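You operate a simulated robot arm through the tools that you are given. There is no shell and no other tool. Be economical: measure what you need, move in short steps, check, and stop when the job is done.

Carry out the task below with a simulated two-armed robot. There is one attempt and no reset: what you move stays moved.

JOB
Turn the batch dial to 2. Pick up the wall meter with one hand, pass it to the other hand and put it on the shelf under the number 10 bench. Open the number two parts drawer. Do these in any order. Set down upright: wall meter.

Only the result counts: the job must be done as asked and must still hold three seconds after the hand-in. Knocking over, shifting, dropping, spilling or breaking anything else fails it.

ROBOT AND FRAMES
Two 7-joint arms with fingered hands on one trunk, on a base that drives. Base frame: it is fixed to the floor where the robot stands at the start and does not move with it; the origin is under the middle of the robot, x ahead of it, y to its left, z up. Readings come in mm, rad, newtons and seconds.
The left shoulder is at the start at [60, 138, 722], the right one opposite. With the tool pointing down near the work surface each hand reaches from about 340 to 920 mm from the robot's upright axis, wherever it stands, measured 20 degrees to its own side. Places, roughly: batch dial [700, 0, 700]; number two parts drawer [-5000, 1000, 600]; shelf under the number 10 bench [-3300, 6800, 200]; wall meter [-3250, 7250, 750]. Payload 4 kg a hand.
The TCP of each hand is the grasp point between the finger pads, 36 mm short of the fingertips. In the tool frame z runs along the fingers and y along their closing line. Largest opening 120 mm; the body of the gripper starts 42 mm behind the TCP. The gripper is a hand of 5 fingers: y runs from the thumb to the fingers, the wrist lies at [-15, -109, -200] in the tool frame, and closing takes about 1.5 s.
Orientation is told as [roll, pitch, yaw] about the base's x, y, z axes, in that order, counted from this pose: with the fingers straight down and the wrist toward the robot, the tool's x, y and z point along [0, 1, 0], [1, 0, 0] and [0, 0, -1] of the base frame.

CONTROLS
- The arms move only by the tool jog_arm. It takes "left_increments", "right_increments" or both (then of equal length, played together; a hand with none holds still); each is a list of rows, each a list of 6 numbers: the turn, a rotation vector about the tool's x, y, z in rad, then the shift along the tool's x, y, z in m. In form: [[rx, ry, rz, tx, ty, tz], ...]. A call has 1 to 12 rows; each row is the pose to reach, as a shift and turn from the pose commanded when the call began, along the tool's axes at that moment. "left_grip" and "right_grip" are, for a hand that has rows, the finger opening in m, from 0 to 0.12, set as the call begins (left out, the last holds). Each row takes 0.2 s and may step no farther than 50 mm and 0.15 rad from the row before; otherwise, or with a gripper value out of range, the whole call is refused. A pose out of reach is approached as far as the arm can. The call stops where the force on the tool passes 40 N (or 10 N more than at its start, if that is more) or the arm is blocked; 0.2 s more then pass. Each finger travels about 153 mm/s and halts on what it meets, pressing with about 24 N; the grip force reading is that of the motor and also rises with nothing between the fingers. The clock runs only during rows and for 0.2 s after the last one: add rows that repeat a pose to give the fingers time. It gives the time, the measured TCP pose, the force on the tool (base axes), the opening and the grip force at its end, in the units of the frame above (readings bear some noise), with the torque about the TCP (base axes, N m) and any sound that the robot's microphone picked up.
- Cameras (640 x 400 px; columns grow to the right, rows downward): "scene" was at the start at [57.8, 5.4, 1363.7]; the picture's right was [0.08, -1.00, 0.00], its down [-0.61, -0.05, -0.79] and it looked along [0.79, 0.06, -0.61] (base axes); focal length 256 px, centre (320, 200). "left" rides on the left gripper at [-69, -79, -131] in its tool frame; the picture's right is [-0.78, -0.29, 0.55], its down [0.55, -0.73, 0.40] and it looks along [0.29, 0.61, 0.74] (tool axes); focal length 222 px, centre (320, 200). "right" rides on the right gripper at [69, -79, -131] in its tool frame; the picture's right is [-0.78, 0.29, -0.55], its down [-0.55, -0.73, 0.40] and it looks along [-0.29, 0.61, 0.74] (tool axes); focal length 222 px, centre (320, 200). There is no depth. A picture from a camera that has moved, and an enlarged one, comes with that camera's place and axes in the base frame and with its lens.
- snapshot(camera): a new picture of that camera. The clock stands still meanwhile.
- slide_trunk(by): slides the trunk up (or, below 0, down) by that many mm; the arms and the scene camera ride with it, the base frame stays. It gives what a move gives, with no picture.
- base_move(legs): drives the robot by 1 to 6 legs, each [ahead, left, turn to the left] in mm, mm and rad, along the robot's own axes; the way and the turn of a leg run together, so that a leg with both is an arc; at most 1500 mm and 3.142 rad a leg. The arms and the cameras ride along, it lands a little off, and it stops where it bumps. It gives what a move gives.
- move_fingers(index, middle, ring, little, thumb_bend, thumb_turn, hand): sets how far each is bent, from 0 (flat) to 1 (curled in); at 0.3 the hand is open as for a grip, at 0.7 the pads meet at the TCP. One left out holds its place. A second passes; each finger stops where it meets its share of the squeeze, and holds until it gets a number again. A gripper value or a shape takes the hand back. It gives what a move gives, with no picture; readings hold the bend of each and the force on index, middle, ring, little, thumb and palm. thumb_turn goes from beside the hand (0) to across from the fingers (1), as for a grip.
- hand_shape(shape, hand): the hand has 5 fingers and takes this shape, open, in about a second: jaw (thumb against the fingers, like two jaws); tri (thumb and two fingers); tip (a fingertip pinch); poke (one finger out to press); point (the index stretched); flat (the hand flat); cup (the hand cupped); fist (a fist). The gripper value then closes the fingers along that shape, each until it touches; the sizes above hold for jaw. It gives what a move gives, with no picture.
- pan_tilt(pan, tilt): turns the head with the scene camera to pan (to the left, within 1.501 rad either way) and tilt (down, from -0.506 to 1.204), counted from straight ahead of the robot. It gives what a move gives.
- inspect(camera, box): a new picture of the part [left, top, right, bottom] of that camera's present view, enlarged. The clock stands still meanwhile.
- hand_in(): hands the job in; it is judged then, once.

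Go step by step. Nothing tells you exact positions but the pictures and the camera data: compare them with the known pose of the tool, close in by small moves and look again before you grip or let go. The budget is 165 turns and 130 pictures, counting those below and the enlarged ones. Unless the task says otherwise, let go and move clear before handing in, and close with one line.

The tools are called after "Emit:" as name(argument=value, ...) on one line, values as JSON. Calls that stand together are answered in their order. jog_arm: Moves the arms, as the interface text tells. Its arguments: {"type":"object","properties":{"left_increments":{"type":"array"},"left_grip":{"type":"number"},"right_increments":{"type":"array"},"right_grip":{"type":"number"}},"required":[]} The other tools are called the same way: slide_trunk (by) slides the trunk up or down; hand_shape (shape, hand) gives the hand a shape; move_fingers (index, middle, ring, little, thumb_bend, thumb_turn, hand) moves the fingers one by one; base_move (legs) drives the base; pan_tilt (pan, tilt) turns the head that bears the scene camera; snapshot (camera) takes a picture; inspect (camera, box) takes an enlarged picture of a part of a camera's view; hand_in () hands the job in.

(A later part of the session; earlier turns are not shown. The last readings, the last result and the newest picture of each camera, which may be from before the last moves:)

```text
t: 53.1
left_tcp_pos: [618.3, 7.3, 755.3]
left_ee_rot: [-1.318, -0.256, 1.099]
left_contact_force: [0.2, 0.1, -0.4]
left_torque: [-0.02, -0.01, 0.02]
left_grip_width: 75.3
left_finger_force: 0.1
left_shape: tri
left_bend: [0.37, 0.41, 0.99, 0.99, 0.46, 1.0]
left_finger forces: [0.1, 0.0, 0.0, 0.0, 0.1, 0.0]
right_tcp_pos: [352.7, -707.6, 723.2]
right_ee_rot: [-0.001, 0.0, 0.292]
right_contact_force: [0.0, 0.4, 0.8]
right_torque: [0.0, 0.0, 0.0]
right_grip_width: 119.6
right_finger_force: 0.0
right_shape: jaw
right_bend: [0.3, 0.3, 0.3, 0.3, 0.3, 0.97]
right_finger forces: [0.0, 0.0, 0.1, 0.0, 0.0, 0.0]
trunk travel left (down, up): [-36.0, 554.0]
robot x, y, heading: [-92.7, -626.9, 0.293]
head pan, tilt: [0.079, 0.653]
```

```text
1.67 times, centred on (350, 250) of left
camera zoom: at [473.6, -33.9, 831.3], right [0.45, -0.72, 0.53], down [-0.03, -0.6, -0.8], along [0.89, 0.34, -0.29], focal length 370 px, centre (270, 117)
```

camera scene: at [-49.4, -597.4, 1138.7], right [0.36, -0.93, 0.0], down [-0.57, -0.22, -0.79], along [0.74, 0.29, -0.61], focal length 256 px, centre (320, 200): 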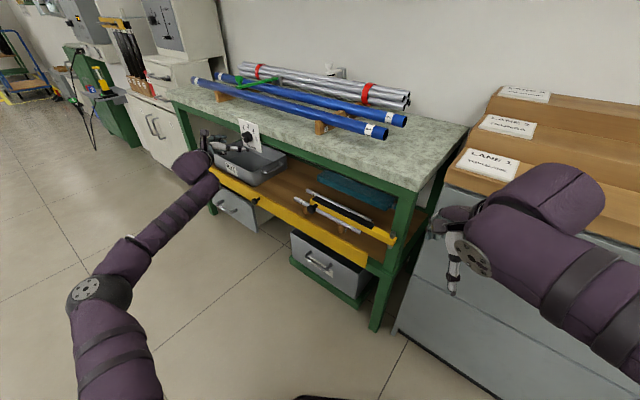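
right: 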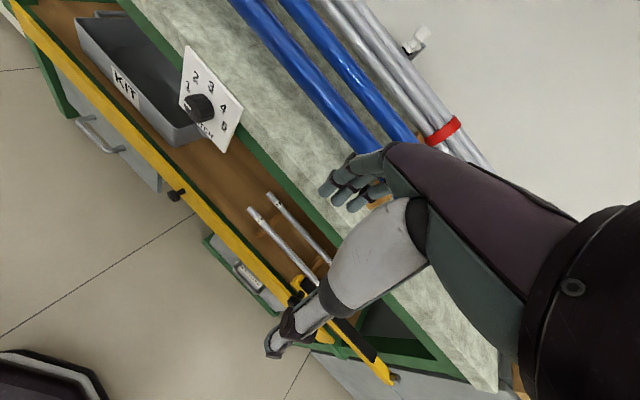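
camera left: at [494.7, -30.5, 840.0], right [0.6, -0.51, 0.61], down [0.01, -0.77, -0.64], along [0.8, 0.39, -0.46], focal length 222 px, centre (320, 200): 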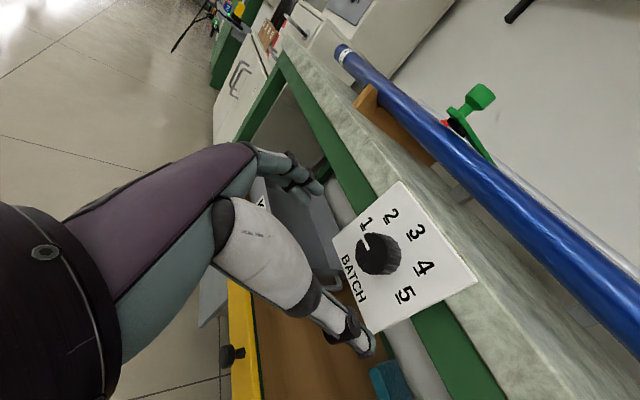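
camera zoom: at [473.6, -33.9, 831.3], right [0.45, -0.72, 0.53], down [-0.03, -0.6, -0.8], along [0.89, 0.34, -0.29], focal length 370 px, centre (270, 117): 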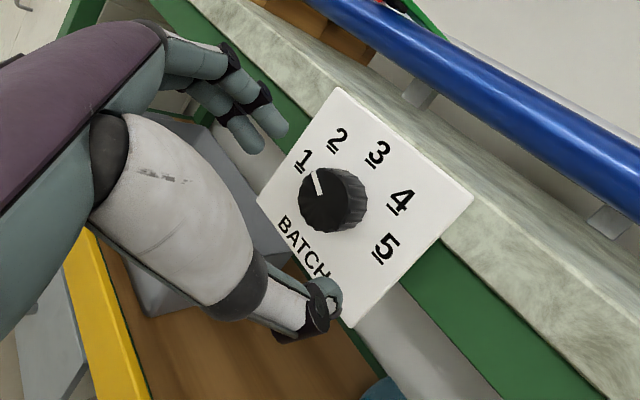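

Emit:
base_move(legs=[[43, -21, 0]])

Emit:
inspect(camera="left", box=[240, 130, 460, 370])

Emit:
inspect(camera="scene", box=[190, 90, 290, 160])

```text
t: 54.0
left_tcp_pos: [664.2, -0.3, 753.1]
left_ee_rot: [-1.32, -0.259, 1.098]
left_contact_force: [-0.8, -1.0, -0.1]
left_torque: [-0.05, -0.01, 0.01]
left_grip_width: 75.2
left_finger_force: 0.1
left_shape: tri
left_bend: [0.37, 0.41, 0.99, 0.99, 0.46, 1.0]
left_finger forces: [0.0, 0.0, 0.0, 0.1, 0.0, 0.0]
right_tcp_pos: [397.8, -715.1, 723.2]
right_ee_rot: [-0.001, 0.001, 0.292]
right_contact_force: [-0.4, -0.7, -0.1]
right_torque: [-0.01, -0.02, 0.02]
right_grip_width: 119.8
right_finger_force: 0.0
right_shape: jaw
right_bend: [0.3, 0.3, 0.3, 0.3, 0.3, 0.97]
right_finger forces: [0.1, 0.1, 0.0, 0.0, 0.0, 0.0]
trunk travel left (down, up): [-36.0, 554.0]
robot x, y, heading: [-46.7, -637.0, 0.29]
head pan, tilt: [0.079, 0.653]
```

```text
1.67 times, centred on (350, 250) of left
camera zoom: at [519.5, -41.5, 831.1], right [0.45, -0.72, 0.53], down [-0.03, -0.6, -0.8], along [0.89, 0.34, -0.29], focal length 370 px, centre (270, 117)
```

zoom: 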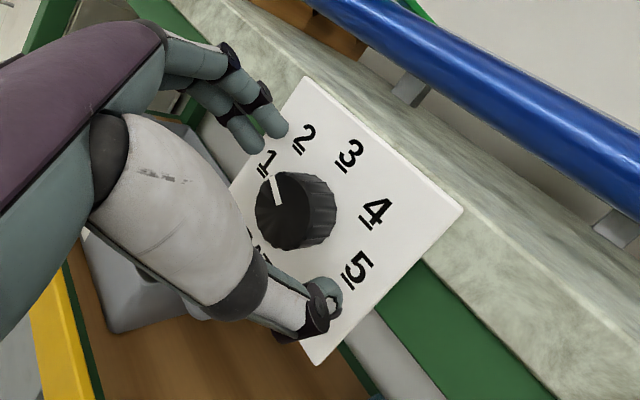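

```text
5.71 times, centred on (240, 125) of scene
camera zoom: at [7.7, -613.7, 1099.7], right [0.36, -0.93, 0.0], down [-0.57, -0.22, -0.79], along [0.74, 0.29, -0.61], focal length 1461 px, centre (777, 629)
```

zoom: 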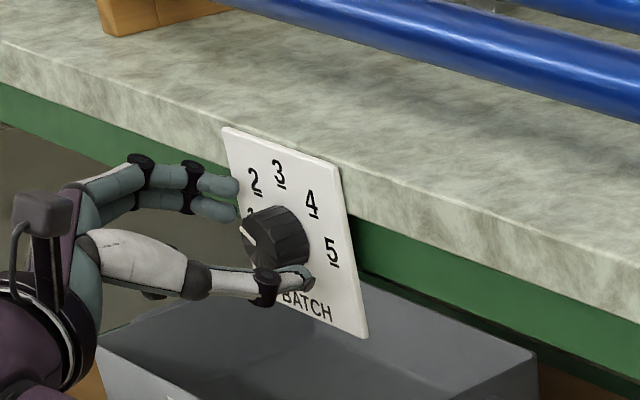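

Good. I close and check the grip before turning.

Emit:
jog_arm(left_increments=[[0, 0, 0, 0, 0, 0], [0, 0, 0, 0, 0, 0], [0, 0, 0, 0, 0, 0], [0, 0, 0, 0, 0, 0]], left_grip=0.02)

Emit:
inspect(camera="left", box=[240, 130, 460, 370])

```text
t: 55.0
left_tcp_pos: [663.6, 0.1, 755.2]
left_ee_rot: [-1.321, -0.258, 1.099]
left_contact_force: [-1.0, -0.7, 1.5]
left_torque: [-0.02, 0.01, -0.06]
left_grip_width: 29.4
left_finger_force: 23.6
left_shape: tri
left_bend: [0.58, 0.57, 1.0, 1.0, 0.68, 1.0]
left_finger forces: [10.1, 9.9, 0.1, 0.0, 21.7, 0.0]
right_tcp_pos: [397.6, -715.1, 725.5]
right_ee_rot: [0.0, -0.001, 0.292]
right_contact_force: [0.7, -0.1, 0.7]
right_torque: [-0.02, 0.02, 0.03]
right_grip_width: 119.6
right_finger_force: 0.0
right_shape: jaw
right_bend: [0.3, 0.3, 0.3, 0.3, 0.3, 0.97]
right_finger forces: [0.0, 0.1, 0.0, 0.0, 0.1, 0.0]
trunk travel left (down, up): [-36.0, 554.0]
robot x, y, heading: [-48.3, -638.5, 0.294]
head pan, tilt: [0.079, 0.653]
```

```text
1.67 times, centred on (350, 250) of left
camera zoom: at [519.4, -41.7, 831.4], right [0.45, -0.72, 0.53], down [-0.03, -0.6, -0.8], along [0.89, 0.34, -0.29], focal length 370 px, centre (270, 117)
```

zoom: 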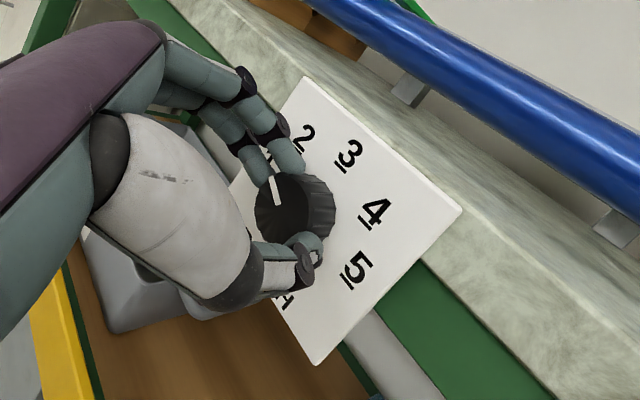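

Firm three-finger grip. Turn 0.33 rad.

Emit:
jog_arm(left_increments=[[-0.023, 0.017, 0.107, -0.0006, -0.0012, 0], [-0.045, 0.034, 0.213, -0.0012, -0.0024, 0], [-0.068, 0.051, 0.32, -0.0018, -0.0036, 0], [-0.068, 0.051, 0.32, -0.0018, -0.0036, 0]])

Emit:
inspect(camera="left", box=[240, 130, 460, 370])

```text
t: 56.0
left_tcp_pos: [662.1, -3.6, 754.6]
left_ee_rot: [-1.258, -0.586, 1.075]
left_contact_force: [-4.2, -3.5, -0.1]
left_torque: [-0.03, 0.08, -0.16]
left_grip_width: 29.2
left_finger_force: 24.0
left_shape: tri
left_bend: [0.58, 0.58, 1.0, 1.0, 0.68, 1.0]
left_finger forces: [10.2, 9.3, 0.0, 0.1, 24.8, 0.0]
right_tcp_pos: [398.3, -715.2, 724.9]
right_ee_rot: [0.001, 0.001, 0.29]
right_contact_force: [0.7, 0.0, 0.4]
right_torque: [0.01, 0.02, -0.01]
right_grip_width: 119.9
right_finger_force: 0.1
right_shape: jaw
right_bend: [0.3, 0.3, 0.3, 0.3, 0.3, 0.97]
right_finger forces: [0.0, 0.0, 0.0, 0.0, 0.1, 0.1]
trunk travel left (down, up): [-36.0, 554.0]
robot x, y, heading: [-43.2, -636.2, 0.289]
head pan, tilt: [0.079, 0.653]
```

```text
1.67 times, centred on (350, 250) of left
camera zoom: at [512.3, -64.2, 800.3], right [0.4, -0.86, 0.32], down [0.06, -0.32, -0.94], along [0.91, 0.4, -0.08], focal length 370 px, centre (270, 117)
```

zoom: 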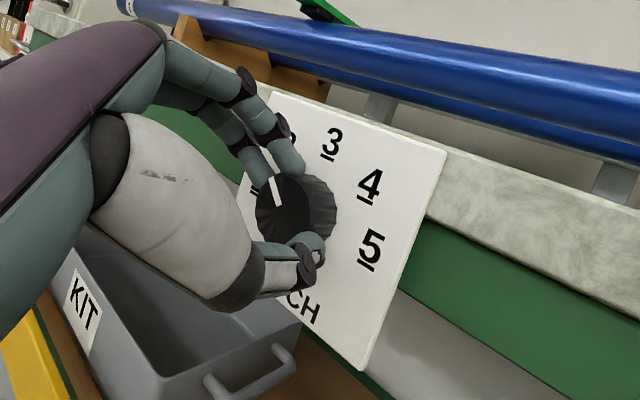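

Pointer now seems aimed at 2. I release and back away to verify.

Emit:
jog_arm(left_increments=[[0, 0, 0, 0, 0, 0], [0, 0, 0, 0, 0, 0], [0, 0, 0, 0, 0, 0]], left_grip=0.08)

Emit:
base_move(legs=[[-60, 35, 0]])

Emit:
inspect(camera="left", box=[290, 130, 430, 270])

Emit:
inspect(camera="scene", box=[210, 90, 270, 140])

```text
t: 56.8
left_tcp_pos: [663.5, -2.5, 753.7]
left_ee_rot: [-1.258, -0.584, 1.074]
left_contact_force: [0.0, 0.2, -0.8]
left_torque: [0.01, 0.0, 0.05]
left_grip_width: 80.0
left_finger_force: 0.0
left_shape: tri
left_bend: [0.36, 0.39, 0.99, 0.99, 0.43, 1.0]
left_finger forces: [0.0, 0.0, 0.0, 0.0, 0.0, 0.0]
right_tcp_pos: [398.3, -714.1, 724.2]
right_ee_rot: [0.0, 0.001, 0.291]
right_contact_force: [-0.6, -1.0, -0.4]
right_torque: [0.0, 0.02, 0.0]
right_grip_width: 119.8
right_finger_force: 0.1
right_shape: jaw
right_bend: [0.3, 0.3, 0.3, 0.3, 0.3, 0.97]
right_finger forces: [0.0, 0.1, 0.0, 0.0, 0.1, 0.0]
trunk travel left (down, up): [-36.0, 554.0]
robot x, y, heading: [-47.5, -636.3, 0.293]
head pan, tilt: [0.079, 0.653]
```

```text
t: 57.9
left_tcp_pos: [593.5, 12.8, 754.7]
left_ee_rot: [-1.258, -0.583, 1.073]
left_contact_force: [0.5, 0.8, 0.9]
left_torque: [0.02, 0.01, -0.01]
left_grip_width: 79.8
left_finger_force: 0.0
left_shape: tri
left_bend: [0.36, 0.39, 0.99, 0.99, 0.43, 1.0]
left_finger forces: [0.0, 0.0, 0.0, 0.0, 0.0, 0.0]
right_tcp_pos: [329.6, -698.0, 723.6]
right_ee_rot: [0.002, 0.0, 0.292]
right_contact_force: [1.1, 0.5, 0.2]
right_torque: [0.01, 0.0, 0.02]
right_grip_width: 119.8
right_finger_force: 0.1
right_shape: jaw
right_bend: [0.3, 0.3, 0.3, 0.3, 0.3, 0.97]
right_finger forces: [0.0, 0.0, 0.1, 0.0, 0.0, 0.1]
trunk travel left (down, up): [-36.0, 554.0]
robot x, y, heading: [-115.0, -617.8, 0.287]
head pan, tilt: [0.079, 0.653]
```

```text
2.86 times, centred on (360, 200) of left
camera zoom: at [443.3, -47.4, 800.4], right [0.4, -0.86, 0.32], down [0.06, -0.33, -0.94], along [0.91, 0.4, -0.08], focal length 635 px, centre (206, 200)
```

zoom: 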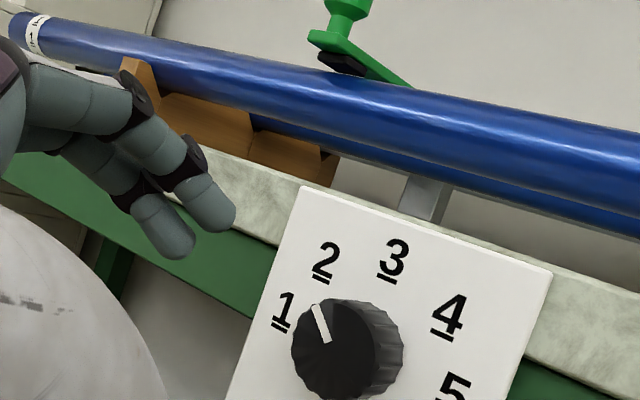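

```text
8.00 times, centred on (240, 115) of scene
camera zoom: at [-61.1, -597.5, 1099.7], right [0.36, -0.93, 0.0], down [-0.57, -0.22, -0.79], along [0.74, 0.29, -0.61], focal length 2046 px, centre (960, 880)
```

zoom: 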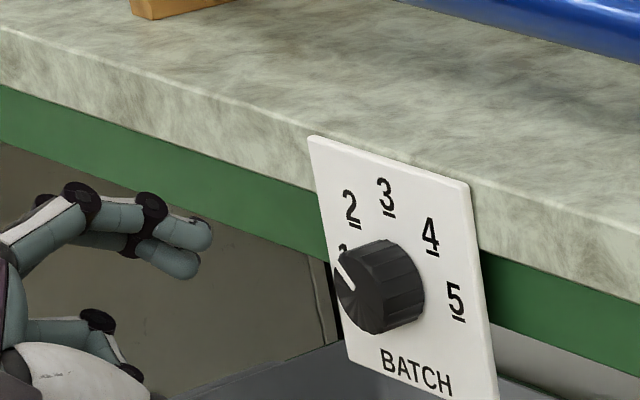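

It may have overshot slightly; I take tighter zooms to measure.

Emit:
inspect(camera="left", box=[335, 170, 415, 250])

Emit:
inspect(camera="scene", box=[245, 105, 275, 140])

```text
5.00 times, centred on (375, 210) of left
camera zoom: at [443.3, -47.4, 800.4], right [0.4, -0.86, 0.32], down [0.06, -0.33, -0.94], along [0.91, 0.4, -0.08], focal length 1111 px, centre (45, 150)
```

zoom: 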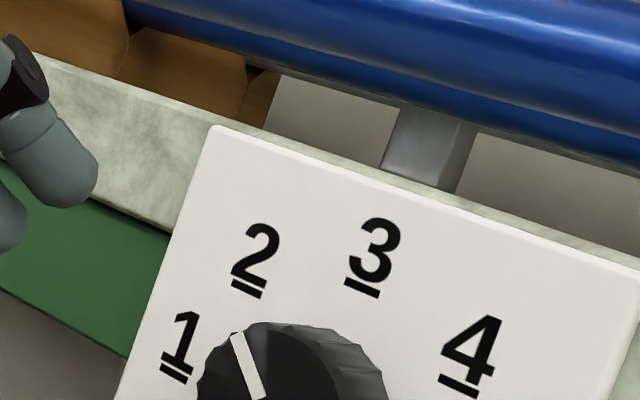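

```text
11.43 times, centred on (260, 122) of scene
camera zoom: at [-61.1, -597.5, 1099.7], right [0.36, -0.93, 0.0], down [-0.57, -0.22, -0.79], along [0.74, 0.29, -0.61], focal length 2922 px, centre (1006, 1086)
```

zoom: 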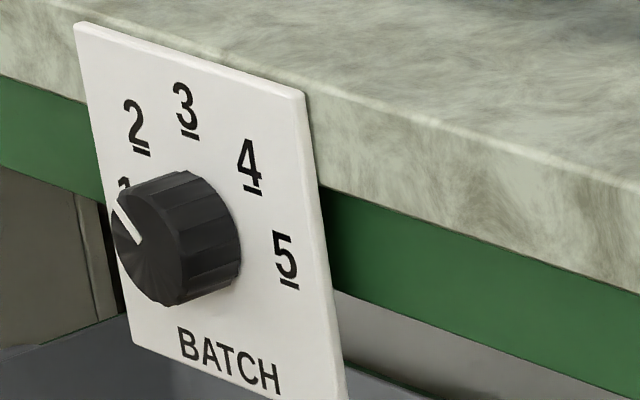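

Geometry gives the pointer at about -42°, with 2 at about -45°: the dial is set. I back away, raise the trunk, and look around for the route.

Emit:
base_move(legs=[[-250, 0, 0]])

Emit:
slide_trunk(by=264)

Emit:
pan_tilt(pan=1.4, tilt=0.25)

Emit:
snapshot(camera="scene")

```text
t: 59.7
left_tcp_pos: [357.1, -58.2, 755.3]
left_ee_rot: [-1.256, -0.582, 1.073]
left_contact_force: [-0.2, -0.1, 0.5]
left_torque: [0.01, 0.0, 0.0]
left_grip_width: 80.1
left_finger_force: 0.1
left_shape: tri
left_bend: [0.36, 0.39, 0.99, 0.99, 0.43, 1.0]
left_finger forces: [0.0, 0.0, 0.1, 0.1, 0.1, 0.1]
right_tcp_pos: [92.4, -769.2, 723.2]
right_ee_rot: [0.002, -0.001, 0.291]
right_contact_force: [0.5, 0.2, 0.6]
right_torque: [0.02, -0.04, -0.01]
right_grip_width: 120.1
right_finger_force: 0.1
right_shape: jaw
right_bend: [0.3, 0.3, 0.3, 0.3, 0.3, 0.97]
right_finger forces: [0.1, 0.0, 0.1, 0.1, 0.0, 0.0]
trunk travel left (down, up): [-36.0, 554.0]
robot x, y, heading: [-349.7, -689.6, 0.293]
head pan, tilt: [0.079, 0.653]
```

```text
t: 62.4
left_tcp_pos: [357.1, -57.4, 1018.0]
left_ee_rot: [-1.259, -0.584, 1.073]
left_contact_force: [0.1, 0.1, 0.6]
left_torque: [-0.05, -0.01, -0.01]
left_grip_width: 79.8
left_finger_force: 0.2
left_shape: tri
left_bend: [0.36, 0.39, 0.99, 0.99, 0.43, 1.0]
left_finger forces: [0.0, 0.1, 0.0, 0.0, 0.0, 0.0]
right_tcp_pos: [93.3, -770.1, 987.8]
right_ee_rot: [0.001, 0.001, 0.291]
right_contact_force: [0.1, 0.0, -0.5]
right_torque: [0.0, 0.0, 0.02]
right_grip_width: 120.0
right_finger_force: 0.2
right_shape: jaw
right_bend: [0.3, 0.3, 0.3, 0.3, 0.3, 0.97]
right_finger forces: [0.0, 0.0, 0.0, 0.1, 0.1, 0.0]
trunk travel left (down, up): [-300.0, 290.0]
robot x, y, heading: [-350.5, -686.1, 0.287]
head pan, tilt: [0.079, 0.653]
```

```text
t: 63.9
left_tcp_pos: [357.8, -57.6, 1019.4]
left_ee_rot: [-1.259, -0.583, 1.073]
left_contact_force: [0.3, 0.3, 0.5]
left_torque: [-0.02, 0.03, -0.03]
left_grip_width: 79.6
left_finger_force: 0.0
left_shape: tri
left_bend: [0.36, 0.39, 0.99, 0.99, 0.43, 1.0]
left_finger forces: [0.0, 0.0, 0.1, 0.1, 0.0, 0.0]
right_tcp_pos: [92.3, -770.3, 988.0]
right_ee_rot: [-0.001, 0.0, 0.291]
right_contact_force: [-0.3, -0.4, -0.2]
right_torque: [0.02, 0.0, 0.03]
right_grip_width: 119.7
right_finger_force: 0.0
right_shape: jaw
right_bend: [0.3, 0.3, 0.3, 0.3, 0.3, 0.97]
right_finger forces: [0.0, 0.0, 0.0, 0.0, 0.0, 0.0]
trunk travel left (down, up): [-300.0, 290.0]
robot x, y, heading: [-351.5, -686.5, 0.289]
head pan, tilt: [1.4, 0.25]
```

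```text
71 pictures are left
camera scene: at [-389.8, -606.9, 1400.4], right [0.99, 0.12, 0.0], down [0.03, -0.25, -0.97], along [-0.12, 0.96, -0.25], focal length 256 px, centre (320, 200)
```

scene: 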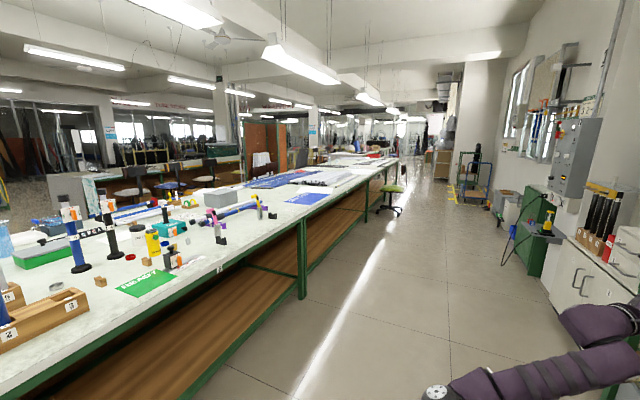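

A long island bench lies on the left; both remaining sites are on its far side. First I fold the left arm to a compact fingers-down pose, then turn to look.

Emit:
jog_arm(left_increments=[[0.0775, 0.0778, 0.025, -0.004, -0.0226, -0.0135], [0.155, 0.1557, 0.05, -0.008, -0.0452, -0.027], [0.2325, 0.2335, 0.075, -0.012, -0.0678, -0.0405], [0.31, 0.311, 0.1, -0.016, -0.09, -0.054], [0.3875, 0.389, 0.125, -0.02, -0.113, -0.0675], [0.465, 0.467, 0.15, -0.0245, -0.1355, -0.081], [0.5425, 0.545, 0.1756, -0.0286, -0.158, -0.0945], [0.62, 0.6227, 0.2, -0.0327, -0.181, -0.108], [0.6975, 0.7005, 0.2258, -0.0368, -0.203, -0.1215], [0.775, 0.778, 0.251, -0.041, -0.226, -0.135], [0.8525, 0.856, 0.276, -0.045, -0.2484, -0.1485], [0.93, 0.934, 0.301, -0.049, -0.271, -0.162]], left_grip=0.12)

Emit:
hand_shape(hand="left", shape="jaw")

Emit:
base_move(legs=[[0, 0, 1.3]])

Emit:
snapshot(camera="scene")

```text
t: 66.5
left_tcp_pos: [102.7, -236.1, 947.1]
left_ee_rot: [0.002, 0.003, 0.289]
left_contact_force: [0.3, -0.3, -0.7]
left_torque: [0.03, 0.0, -0.03]
left_grip_width: 119.5
left_finger_force: 0.2
left_shape: tri
left_bend: [0.3, 0.3, 0.99, 0.99, 0.3, 0.97]
left_finger forces: [0.1, 0.0, 0.0, 0.1, 0.0, 0.0]
right_tcp_pos: [91.7, -771.1, 988.3]
right_ee_rot: [0.0, -0.001, 0.291]
right_contact_force: [0.2, 0.4, 0.7]
right_torque: [-0.01, 0.01, -0.01]
right_grip_width: 119.7
right_finger_force: 0.0
right_shape: jaw
right_bend: [0.3, 0.3, 0.3, 0.3, 0.3, 0.97]
right_finger forces: [0.0, 0.1, 0.0, 0.1, 0.1, 0.0]
trunk travel left (down, up): [-300.0, 290.0]
robot x, y, heading: [-349.3, -687.8, 0.29]
head pan, tilt: [1.4, 0.25]
```

```text
t: 67.3
left_tcp_pos: [104.2, -236.1, 947.4]
left_ee_rot: [0.0, 0.0, 0.289]
left_contact_force: [-0.6, -0.2, 0.5]
left_torque: [0.0, 0.02, 0.0]
left_grip_width: 119.8
left_finger_force: 0.1
left_shape: jaw
left_bend: [0.3, 0.3, 0.3, 0.3, 0.3, 0.97]
left_finger forces: [0.1, 0.0, 0.0, 0.0, 0.1, 0.1]
right_tcp_pos: [91.7, -768.4, 987.9]
right_ee_rot: [-0.001, 0.001, 0.292]
right_contact_force: [0.1, -0.5, 0.1]
right_torque: [0.01, -0.01, -0.01]
right_grip_width: 119.9
right_finger_force: 0.0
right_shape: jaw
right_bend: [0.3, 0.3, 0.3, 0.3, 0.3, 0.97]
right_finger forces: [0.0, 0.1, 0.0, 0.0, 0.0, 0.0]
trunk travel left (down, up): [-300.0, 290.0]
robot x, y, heading: [-348.4, -685.3, 0.29]
head pan, tilt: [1.4, 0.25]
```

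```text
t: 71.0
left_tcp_pos: [-676.6, -137.2, 949.2]
left_ee_rot: [0.003, 0.0, 1.608]
left_contact_force: [-0.2, -0.5, 0.3]
left_torque: [0.01, 0.02, -0.01]
left_grip_width: 119.5
left_finger_force: 0.1
left_shape: jaw
left_bend: [0.3, 0.3, 0.3, 0.3, 0.3, 0.97]
left_finger forces: [0.0, 0.0, 0.0, 0.0, 0.0, 0.0]
right_tcp_pos: [-161.5, -279.7, 989.2]
right_ee_rot: [0.0, 0.0, 1.607]
right_contact_force: [-0.1, -0.1, -0.8]
right_torque: [0.03, 0.01, 0.0]
right_grip_width: 120.1
right_finger_force: 0.1
right_shape: jaw
right_bend: [0.3, 0.3, 0.3, 0.3, 0.3, 0.97]
right_finger forces: [0.0, 0.1, 0.0, 0.0, 0.0, 0.0]
trunk travel left (down, up): [-300.0, 290.0]
robot x, y, heading: [-350.5, -689.2, 1.604]
head pan, tilt: [1.4, 0.25]
```

```text
70 pictures are left
camera scene: at [-441.5, -708.5, 1400.4], right [0.13, 0.99, 0.0], down [0.24, -0.03, -0.97], along [-0.96, 0.13, -0.25], focal length 256 px, centre (320, 200)
```

scene: 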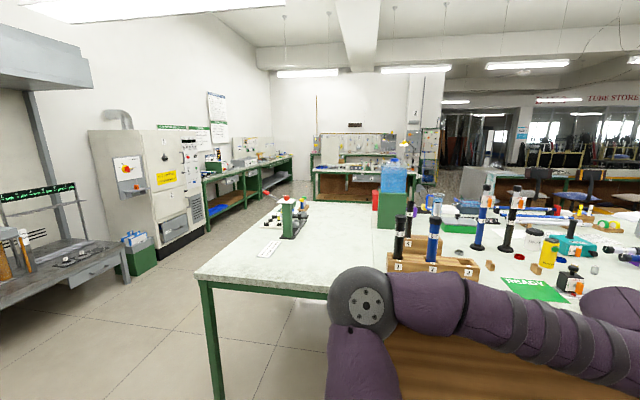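

I can see the island's near end and, beyond it, the bench with the parts drawer. I turn to face that way squarely and look left to check the passage.

Emit:
base_move(legs=[[0, 0, 1.23]])

Emit:
pan_tilt(pan=0.9, tilt=0.45)

Emit:
snapshot(camera="scene")

```text
t: 74.4
left_tcp_pos: [-987.2, -782.7, 948.4]
left_ee_rot: [0.001, 0.002, 2.791]
left_contact_force: [-0.9, -0.2, 0.5]
left_torque: [0.07, 0.02, 0.02]
left_grip_width: 119.7
left_finger_force: 0.0
left_shape: jaw
left_bend: [0.3, 0.3, 0.3, 0.3, 0.3, 0.97]
left_finger forces: [0.0, 0.1, 0.1, 0.1, 0.0, 0.1]
right_tcp_pos: [-660.3, -359.9, 989.3]
right_ee_rot: [0.0, 0.001, 2.792]
right_contact_force: [0.2, 0.5, 1.0]
right_torque: [-0.01, 0.03, 0.02]
right_grip_width: 120.1
right_finger_force: 0.1
right_shape: jaw
right_bend: [0.3, 0.3, 0.3, 0.3, 0.3, 0.97]
right_finger forces: [0.0, 0.0, 0.0, 0.0, 0.0, 0.0]
trunk travel left (down, up): [-300.0, 290.0]
robot x, y, heading: [-347.7, -692.1, 2.792]
head pan, tilt: [1.4, 0.25]
```

```text
t: 75.3
left_tcp_pos: [-986.1, -782.6, 947.6]
left_ee_rot: [0.002, 0.0, 2.793]
left_contact_force: [-1.1, -0.5, 0.8]
left_torque: [0.0, 0.0, -0.03]
left_grip_width: 119.8
left_finger_force: 0.1
left_shape: jaw
left_bend: [0.3, 0.3, 0.3, 0.3, 0.3, 0.97]
left_finger forces: [0.0, 0.1, 0.0, 0.0, 0.1, 0.0]
right_tcp_pos: [-659.7, -359.8, 987.3]
right_ee_rot: [-0.001, 0.0, 2.792]
right_contact_force: [0.1, -0.9, -0.2]
right_torque: [0.0, 0.0, 0.05]
right_grip_width: 119.8
right_finger_force: 0.0
right_shape: jaw
right_bend: [0.3, 0.3, 0.3, 0.3, 0.3, 0.97]
right_finger forces: [0.0, 0.0, 0.0, 0.0, 0.0, 0.0]
trunk travel left (down, up): [-300.0, 290.0]
robot x, y, heading: [-352.1, -690.7, 2.788]
head pan, tilt: [0.901, 0.45]
```

```text
69 pictures are left
camera scene: at [-400.2, -749.6, 1381.8], right [-0.52, 0.85, 0.0], down [0.37, 0.23, -0.9], along [-0.77, -0.47, -0.43], focal length 256 px, centre (320, 200)
```

scene: 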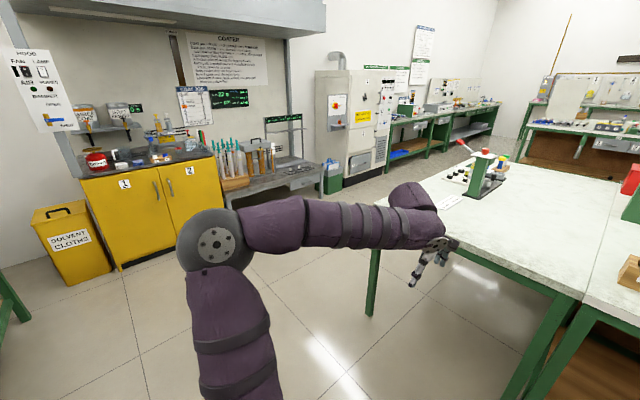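

The passage between island and wall is about 1.4 m wide. I strafe left to its middle, then check before driving through.

Emit:
base_move(legs=[[0, 0, 0.044], [0, 1500, 0], [0, 40, 0]])

Emit:
pan_tilt(pan=0, tilt=0.4)

Emit:
snapshot(camera="scene")

```text
t: 83.7
left_tcp_pos: [-1445.7, -2299.9, 948.6]
left_ee_rot: [0.0, 0.003, 2.84]
left_contact_force: [0.6, 1.1, -0.3]
left_torque: [0.02, 0.02, -0.01]
left_grip_width: 120.0
left_finger_force: 0.1
left_shape: jaw
left_bend: [0.3, 0.3, 0.3, 0.3, 0.3, 0.97]
left_finger forces: [0.0, 0.0, 0.0, 0.0, 0.1, 0.0]
right_tcp_pos: [-1139.3, -1861.2, 988.3]
right_ee_rot: [0.0, -0.002, 2.843]
right_contact_force: [-0.2, 0.0, 0.2]
right_torque: [-0.02, -0.01, 0.0]
right_grip_width: 119.9
right_finger_force: 0.0
right_shape: jaw
right_bend: [0.3, 0.3, 0.3, 0.3, 0.3, 0.97]
right_finger forces: [0.1, 0.0, 0.0, 0.0, 0.0, 0.1]
trunk travel left (down, up): [-300.0, 290.0]
robot x, y, heading: [-814.7, -2175.2, 2.837]
head pan, tilt: [0.901, 0.45]
```

```text
t: 84.9
left_tcp_pos: [-1445.6, -2298.5, 949.1]
left_ee_rot: [0.001, -0.001, 2.84]
left_contact_force: [0.6, 0.5, 0.7]
left_torque: [0.01, -0.03, 0.02]
left_grip_width: 119.8
left_finger_force: 0.1
left_shape: jaw
left_bend: [0.3, 0.3, 0.3, 0.3, 0.3, 0.97]
left_finger forces: [0.0, 0.0, 0.1, 0.0, 0.0, 0.0]
right_tcp_pos: [-1139.4, -1860.9, 987.3]
right_ee_rot: [0.0, 0.002, 2.842]
right_contact_force: [0.7, 0.0, 0.4]
right_torque: [0.0, 0.03, -0.01]
right_grip_width: 119.8
right_finger_force: 0.1
right_shape: jaw
right_bend: [0.3, 0.3, 0.3, 0.3, 0.3, 0.97]
right_finger forces: [0.1, 0.1, 0.1, 0.1, 0.0, 0.1]
trunk travel left (down, up): [-300.0, 290.0]
robot x, y, heading: [-817.7, -2178.3, 2.842]
head pan, tilt: [0.0, 0.4]
```

```text
68 pictures are left
camera scene: at [-873.6, -2158.2, 1386.4], right [0.3, 0.96, 0.0], down [0.37, -0.11, -0.92], along [-0.88, 0.27, -0.39], focal length 256 px, centre (320, 200)
```

scene: 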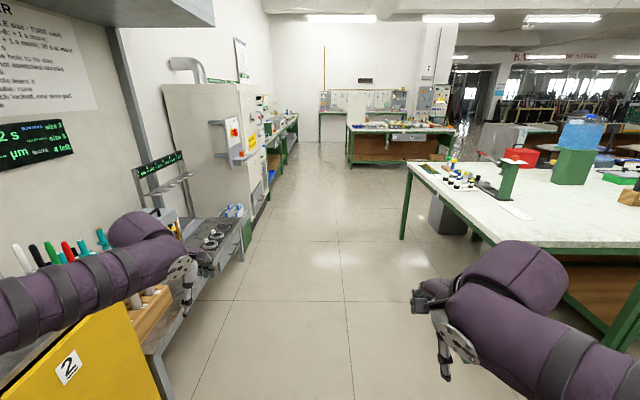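

The way is clear: about 0.7 m either side. I drive forward through the passage.

Emit:
base_move(legs=[[0, -70, 0], [1500, 0, 0], [1500, 0, 0], [250, 0, 0]])

Emit:
pan_tilt(pan=-0.6, tilt=0.4)

Emit:
snapshot(camera="scene")

```text
t: 101.1
left_tcp_pos: [-4494.1, -1357.0, 948.0]
left_ee_rot: [0.0, 0.002, 2.864]
left_contact_force: [0.0, -0.3, 0.6]
left_torque: [-0.03, -0.01, 0.0]
left_grip_width: 119.7
left_finger_force: 0.0
left_shape: jaw
left_bend: [0.3, 0.3, 0.3, 0.3, 0.3, 0.97]
left_finger forces: [0.0, 0.0, 0.0, 0.0, 0.0, 0.0]
right_tcp_pos: [-4198.5, -911.8, 987.8]
right_ee_rot: [-0.003, -0.001, 2.865]
right_contact_force: [-0.6, -0.6, -0.5]
right_torque: [-0.01, 0.04, -0.01]
right_grip_width: 119.7
right_finger_force: 0.0
right_shape: jaw
right_bend: [0.3, 0.3, 0.3, 0.3, 0.3, 0.97]
right_finger forces: [0.0, 0.0, 0.1, 0.1, 0.1, 0.0]
trunk travel left (down, up): [-300.0, 290.0]
robot x, y, heading: [-3863.9, -1224.7, 2.867]
head pan, tilt: [0.0, 0.4]
```

```text
t: 102.1
left_tcp_pos: [-4493.1, -1358.3, 947.8]
left_ee_rot: [-0.001, 0.001, 2.864]
left_contact_force: [-0.4, 0.3, -0.1]
left_torque: [0.01, -0.01, -0.02]
left_grip_width: 119.7
left_finger_force: 0.0
left_shape: jaw
left_bend: [0.3, 0.3, 0.3, 0.3, 0.3, 0.97]
left_finger forces: [0.0, 0.1, 0.0, 0.0, 0.0, 0.0]
right_tcp_pos: [-4198.0, -912.2, 987.6]
right_ee_rot: [-0.003, 0.001, 2.867]
right_contact_force: [1.2, 0.1, -0.1]
right_torque: [0.0, -0.03, -0.01]
right_grip_width: 119.7
right_finger_force: 0.2
right_shape: jaw
right_bend: [0.3, 0.3, 0.3, 0.3, 0.3, 0.97]
right_finger forces: [0.0, 0.0, 0.0, 0.0, 0.0, 0.1]
trunk travel left (down, up): [-300.0, 290.0]
robot x, y, heading: [-3869.0, -1216.8, 2.868]
head pan, tilt: [-0.6, 0.4]
```

```text
67 pictures are left
camera scene: at [-3895.7, -1157.4, 1386.5], right [0.77, 0.64, 0.0], down [0.25, -0.3, -0.92], along [-0.59, 0.71, -0.39], focal length 256 px, centre (320, 200)
```

scene: 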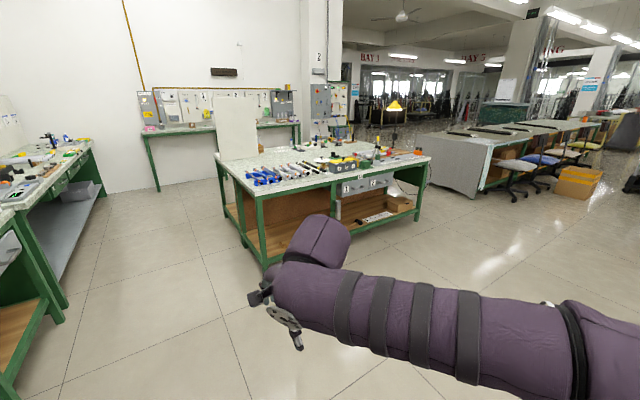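

Now I can see the bench with two grey drawers labelled 1 and 2. I zoom in on them.

Emit:
inspect(camera="scene", box=[310, 150, 430, 225])

```text
5.33 times, centred on (370, 188) of scene
camera zoom: at [-3895.7, -1157.4, 1386.5], right [0.77, 0.64, 0.0], down [0.25, -0.3, -0.92], along [-0.59, 0.71, -0.39], focal length 1364 px, centre (53, 267)
```

zoom: 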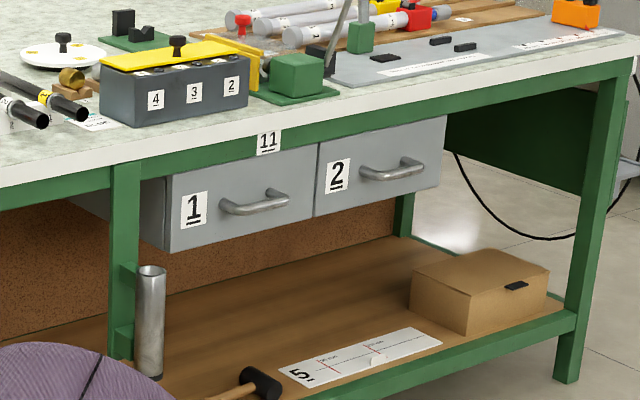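

Drawer 2 has a horizontal bar handle, roughly at [-4906, 1000, 600]. I turn square to the bench, strafe right, and approach to about 0.8 m.

Emit:
base_move(legs=[[0, 0, -0.034], [0, -1500, 0], [0, -95, 0], [780, 0, 0]])

Emit:
pan_tilt(pan=-0.25, tilt=0.6)

Emit:
snapshot(camera="scene")

Emit:
snapshot(camera="right")

```text
t: 114.4
left_tcp_pos: [-4747.4, 435.0, 948.5]
left_ee_rot: [0.0, 0.001, 2.796]
left_contact_force: [0.0, -0.2, -0.9]
left_torque: [0.02, -0.01, -0.01]
left_grip_width: 119.8
left_finger_force: 0.0
left_shape: jaw
left_bend: [0.3, 0.3, 0.3, 0.3, 0.3, 0.97]
left_finger forces: [0.0, 0.1, 0.1, 0.1, 0.0, 0.0]
right_tcp_pos: [-4421.9, 858.7, 988.0]
right_ee_rot: [-0.002, -0.001, 2.796]
right_contact_force: [-0.8, -0.6, -0.2]
right_torque: [-0.01, 0.01, -0.03]
right_grip_width: 120.1
right_finger_force: 0.0
right_shape: jaw
right_bend: [0.3, 0.3, 0.3, 0.3, 0.3, 0.97]
right_finger forces: [0.1, 0.0, 0.0, 0.0, 0.1, 0.0]
trunk travel left (down, up): [-300.0, 290.0]
robot x, y, heading: [-4113.1, 526.6, 2.795]
head pan, tilt: [-0.6, 0.4]
```

```text
t: 115.2
left_tcp_pos: [-4746.7, 434.6, 948.1]
left_ee_rot: [0.0, 0.0, 2.796]
left_contact_force: [0.0, 1.0, -0.2]
left_torque: [0.02, -0.02, -0.04]
left_grip_width: 119.7
left_finger_force: 0.1
left_shape: jaw
left_bend: [0.3, 0.3, 0.3, 0.3, 0.3, 0.97]
left_finger forces: [0.0, 0.0, 0.1, 0.0, 0.0, 0.0]
right_tcp_pos: [-4422.6, 859.3, 987.9]
right_ee_rot: [-0.002, 0.0, 2.796]
right_contact_force: [-0.7, -0.2, -0.7]
right_torque: [0.01, 0.01, 0.01]
right_grip_width: 119.7
right_finger_force: 0.0
right_shape: jaw
right_bend: [0.3, 0.3, 0.3, 0.3, 0.3, 0.97]
right_finger forces: [0.1, 0.0, 0.0, 0.1, 0.1, 0.1]
trunk travel left (down, up): [-300.0, 290.0]
robot x, y, heading: [-4111.8, 532.5, 2.799]
head pan, tilt: [-0.25, 0.6]
```

```text
65 pictures are left
camera scene: at [-4155.9, 568.1, 1368.3], right [0.56, 0.83, 0.0], down [0.47, -0.32, -0.83], along [-0.68, 0.46, -0.56], focal length 256 px, centre (320, 200)
```

scene: 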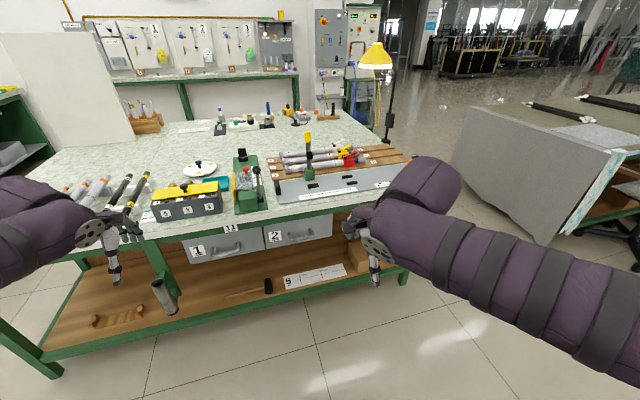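

```text
64 pictures are left
camera right: at [-4369.9, 767.6, 1118.8], right [-0.01, 0.84, 0.55], down [0.88, 0.27, -0.4], along [-0.48, 0.48, -0.74], focal length 222 px, centre (320, 200)
```

right: 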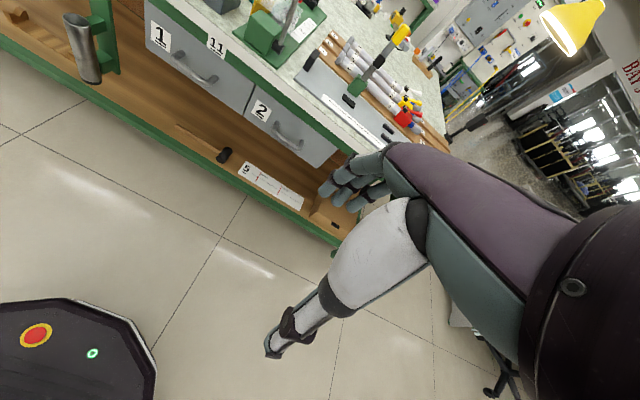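

Handle 2 is near [-4865, 957, 650] and the bench is square to the room axis. I square up, retract the left hand, move up 100 mm, and bring the right hand in front of the handle with a straight-wrist pitch.

Emit:
hand_shape(hand="right", shape="tri")

Emit:
jog_arm(left_increments=[[0, 0, 0, 0, -0.03, -0.015], [0, 0, 0, 0, -0.06, -0.03], [0, 0, 0, 0, -0.09, -0.04], [0, 0, 0, 0, -0.12, -0.05]])

Emit:
base_move(legs=[[0, 0, 0.037], [100, 0, 0]])

Emit:
jog_arm(right_increments=[[-0.0875, 0, 0, 0.002, 0.02, 0.027], [-0.175, 0, 0, 0.004, 0.041, 0.055], [-0.2625, 0, 0, 0.007, 0.061, 0.082], [-0.35, 0, 0, 0.009, 0.082, 0.109], [-0.4375, 0, 0, 0.011, 0.102, 0.137], [-0.525, 0, 0, 0.013, 0.123, 0.164], [-0.6125, 0, 0, 0.016, 0.143, 0.191], [-0.7, 0, 0, 0.018, 0.164, 0.219], [-0.7875, 0, 0, 0.02, 0.184, 0.246], [-0.875, 0, 0, 0.022, 0.205, 0.273], [-0.9625, 0, 0, 0.025, 0.225, 0.3], [-1.05, 0, 0, 0.027, 0.246, 0.328]])

Emit:
snapshot(camera="right")

Emit:
snapshot(camera="scene")

```text
t: 116.1
left_tcp_pos: [-4747.0, 435.3, 948.0]
left_ee_rot: [0.001, 0.002, 2.797]
left_contact_force: [0.3, 0.4, 0.1]
left_torque: [0.01, 0.0, -0.02]
left_grip_width: 119.8
left_finger_force: 0.0
left_shape: jaw
left_bend: [0.3, 0.3, 0.3, 0.3, 0.3, 0.97]
left_finger forces: [0.0, 0.1, 0.1, 0.1, 0.0, 0.0]
right_tcp_pos: [-4421.0, 858.6, 988.6]
right_ee_rot: [-0.002, 0.0, 2.797]
right_contact_force: [0.3, -0.3, 0.2]
right_torque: [0.0, -0.02, 0.0]
right_grip_width: 119.8
right_finger_force: 0.1
right_shape: tri
right_bend: [0.3, 0.3, 0.99, 0.99, 0.3, 0.97]
right_finger forces: [0.1, 0.0, 0.0, 0.0, 0.0, 0.0]
trunk travel left (down, up): [-300.0, 290.0]
robot x, y, heading: [-4112.3, 531.7, 2.795]
head pan, tilt: [-0.25, 0.6]
```

```text
t: 117.1
left_tcp_pos: [-4634.5, 395.6, 997.3]
left_ee_rot: [0.002, 0.003, 2.796]
left_contact_force: [0.4, 0.3, 0.6]
left_torque: [-0.01, 0.01, 0.0]
left_grip_width: 120.0
left_finger_force: 0.0
left_shape: jaw
left_bend: [0.3, 0.3, 0.3, 0.3, 0.3, 0.97]
left_finger forces: [0.1, 0.0, 0.1, 0.1, 0.1, 0.1]
right_tcp_pos: [-4421.7, 858.6, 988.1]
right_ee_rot: [-0.001, 0.0, 2.797]
right_contact_force: [-1.0, 0.2, 0.5]
right_torque: [0.01, -0.01, 0.0]
right_grip_width: 119.8
right_finger_force: 0.1
right_shape: tri
right_bend: [0.3, 0.3, 0.99, 0.99, 0.3, 0.97]
right_finger forces: [0.1, 0.1, 0.1, 0.0, 0.0, 0.0]
trunk travel left (down, up): [-300.0, 290.0]
robot x, y, heading: [-4112.5, 529.6, 2.797]
head pan, tilt: [-0.25, 0.6]
```

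```text
t: 118.6
left_tcp_pos: [-4725.0, 406.5, 996.5]
left_ee_rot: [0.002, 0.0, 2.836]
left_contact_force: [-0.1, -0.3, 0.1]
left_torque: [0.01, -0.01, -0.01]
left_grip_width: 119.8
left_finger_force: 0.1
left_shape: jaw
left_bend: [0.3, 0.3, 0.3, 0.3, 0.3, 0.97]
left_finger forces: [0.0, 0.0, 0.0, 0.0, 0.0, 0.0]
right_tcp_pos: [-4530.2, 876.1, 988.1]
right_ee_rot: [-0.002, 0.002, 2.834]
right_contact_force: [0.0, -0.1, -0.4]
right_torque: [0.01, 0.0, 0.0]
right_grip_width: 119.9
right_finger_force: 0.1
right_shape: tri
right_bend: [0.3, 0.3, 0.99, 0.99, 0.3, 0.97]
right_finger forces: [0.1, 0.0, 0.1, 0.0, 0.0, 0.1]
trunk travel left (down, up): [-300.0, 290.0]
robot x, y, heading: [-4207.6, 561.8, 2.836]
head pan, tilt: [-0.25, 0.6]
```

```text
t: 121.2
left_tcp_pos: [-4724.9, 407.1, 997.3]
left_ee_rot: [-0.001, 0.001, 2.835]
left_contact_force: [0.1, 1.2, -0.3]
left_torque: [0.02, -0.04, 0.03]
left_grip_width: 119.9
left_finger_force: 0.0
left_shape: jaw
left_bend: [0.3, 0.3, 0.3, 0.3, 0.3, 0.97]
left_finger forces: [0.0, 0.1, 0.0, 0.0, 0.0, 0.0]
right_tcp_pos: [-4769.8, 894.4, 696.3]
right_ee_rot: [-0.001, -1.046, 2.835]
right_contact_force: [0.2, 0.6, -0.6]
right_torque: [0.0, -0.04, -0.01]
right_grip_width: 119.9
right_finger_force: 0.0
right_shape: tri
right_bend: [0.3, 0.3, 0.99, 0.99, 0.3, 0.97]
right_finger forces: [0.1, 0.0, 0.1, 0.0, 0.0, 0.0]
right hand out of reach, approached as far as the arm can: row 11, 12
trunk travel left (down, up): [-300.0, 290.0]
robot x, y, heading: [-4207.9, 560.1, 2.836]
head pan, tilt: [-0.25, 0.6]
```

```text
63 pictures are left
camera right: at [-4644.3, 783.3, 692.5], right [0.55, 0.65, 0.53], down [0.19, 0.52, -0.83], along [-0.81, 0.56, 0.16], focal length 222 px, centre (320, 200)
```

right: 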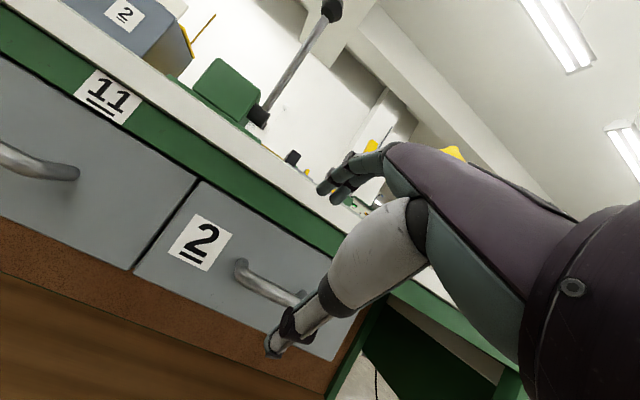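

```text
62 pictures are left
camera scene: at [-4253.2, 596.8, 1368.2], right [0.53, 0.85, 0.0], down [0.48, -0.3, -0.82], along [-0.7, 0.44, -0.57], focal length 256 px, centre (320, 200)
```

scene: 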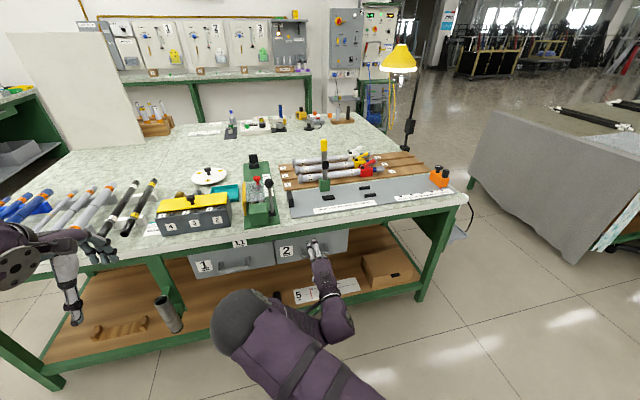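

The hand is in front of drawer 2 with the wished pitch. Re-triangulated, the bar is around [-4892, 968, 613]. I lower the trunk 70 mm and move right/forward, stopping short.

Emit:
slide_trunk(by=-70)

Emit:
base_move(legs=[[45, -33, 0]])

Emit:
snapshot(camera="right")

Emit:
inspect(camera="scene", box=[250, 210, 370, 285])

```text
t: 122.3
left_tcp_pos: [-4724.2, 406.2, 928.1]
left_ee_rot: [0.001, 0.001, 2.835]
left_contact_force: [-0.8, 0.8, -0.4]
left_torque: [-0.01, 0.0, 0.0]
left_grip_width: 120.0
left_finger_force: 0.1
left_shape: jaw
left_bend: [0.3, 0.3, 0.3, 0.3, 0.3, 0.97]
left_finger forces: [0.0, 0.1, 0.0, 0.0, 0.0, 0.0]
right_tcp_pos: [-4770.7, 894.5, 626.8]
right_ee_rot: [-0.002, -1.047, 2.837]
right_contact_force: [0.4, -0.2, -0.4]
right_torque: [-0.01, -0.02, -0.01]
right_grip_width: 119.8
right_finger_force: 0.0
right_shape: tri
right_bend: [0.3, 0.3, 0.99, 0.99, 0.3, 0.97]
right_finger forces: [0.0, 0.0, 0.0, 0.0, 0.0, 0.0]
trunk travel left (down, up): [-230.0, 360.0]
robot x, y, heading: [-4210.0, 564.8, 2.833]
head pan, tilt: [-0.25, 0.6]
```

```text
t: 123.2
left_tcp_pos: [-4758.1, 451.3, 927.5]
left_ee_rot: [0.001, 0.0, 2.835]
left_contact_force: [1.0, 0.4, -0.5]
left_torque: [-0.01, -0.02, 0.02]
left_grip_width: 119.9
left_finger_force: 0.0
left_shape: jaw
left_bend: [0.3, 0.3, 0.3, 0.3, 0.3, 0.97]
left_finger forces: [0.1, 0.1, 0.0, 0.0, 0.0, 0.1]
right_tcp_pos: [-4803.5, 939.0, 626.3]
right_ee_rot: [-0.002, -1.047, 2.833]
right_contact_force: [0.4, 0.2, 0.6]
right_torque: [-0.02, -0.03, 0.0]
right_grip_width: 119.9
right_finger_force: 0.1
right_shape: tri
right_bend: [0.3, 0.3, 0.99, 0.99, 0.3, 0.97]
right_finger forces: [0.0, 0.0, 0.0, 0.0, 0.0, 0.0]
trunk travel left (down, up): [-230.0, 360.0]
robot x, y, heading: [-4242.4, 605.3, 2.835]
head pan, tilt: [-0.25, 0.6]
```

```text
61 pictures are left
camera right: at [-4677.2, 827.8, 622.9], right [0.55, 0.65, 0.53], down [0.19, 0.52, -0.83], along [-0.81, 0.56, 0.16], focal length 222 px, centre (320, 200)
```

right: 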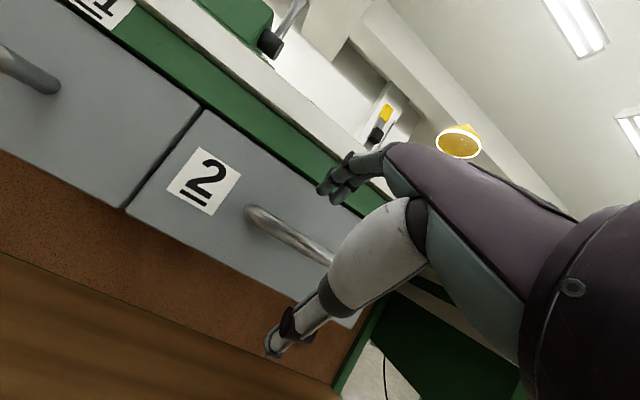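

```text
5.33 times, centred on (310, 248) of scene
camera zoom: at [-4286.1, 641.1, 1298.2], right [0.53, 0.85, 0.0], down [0.48, -0.3, -0.82], along [-0.7, 0.44, -0.57], focal length 1364 px, centre (373, -53)
```

zoom: 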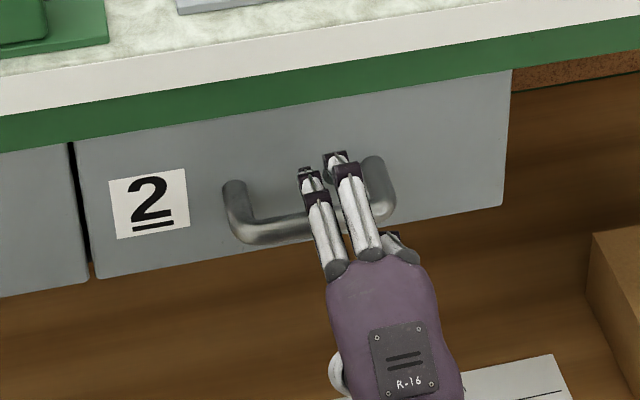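

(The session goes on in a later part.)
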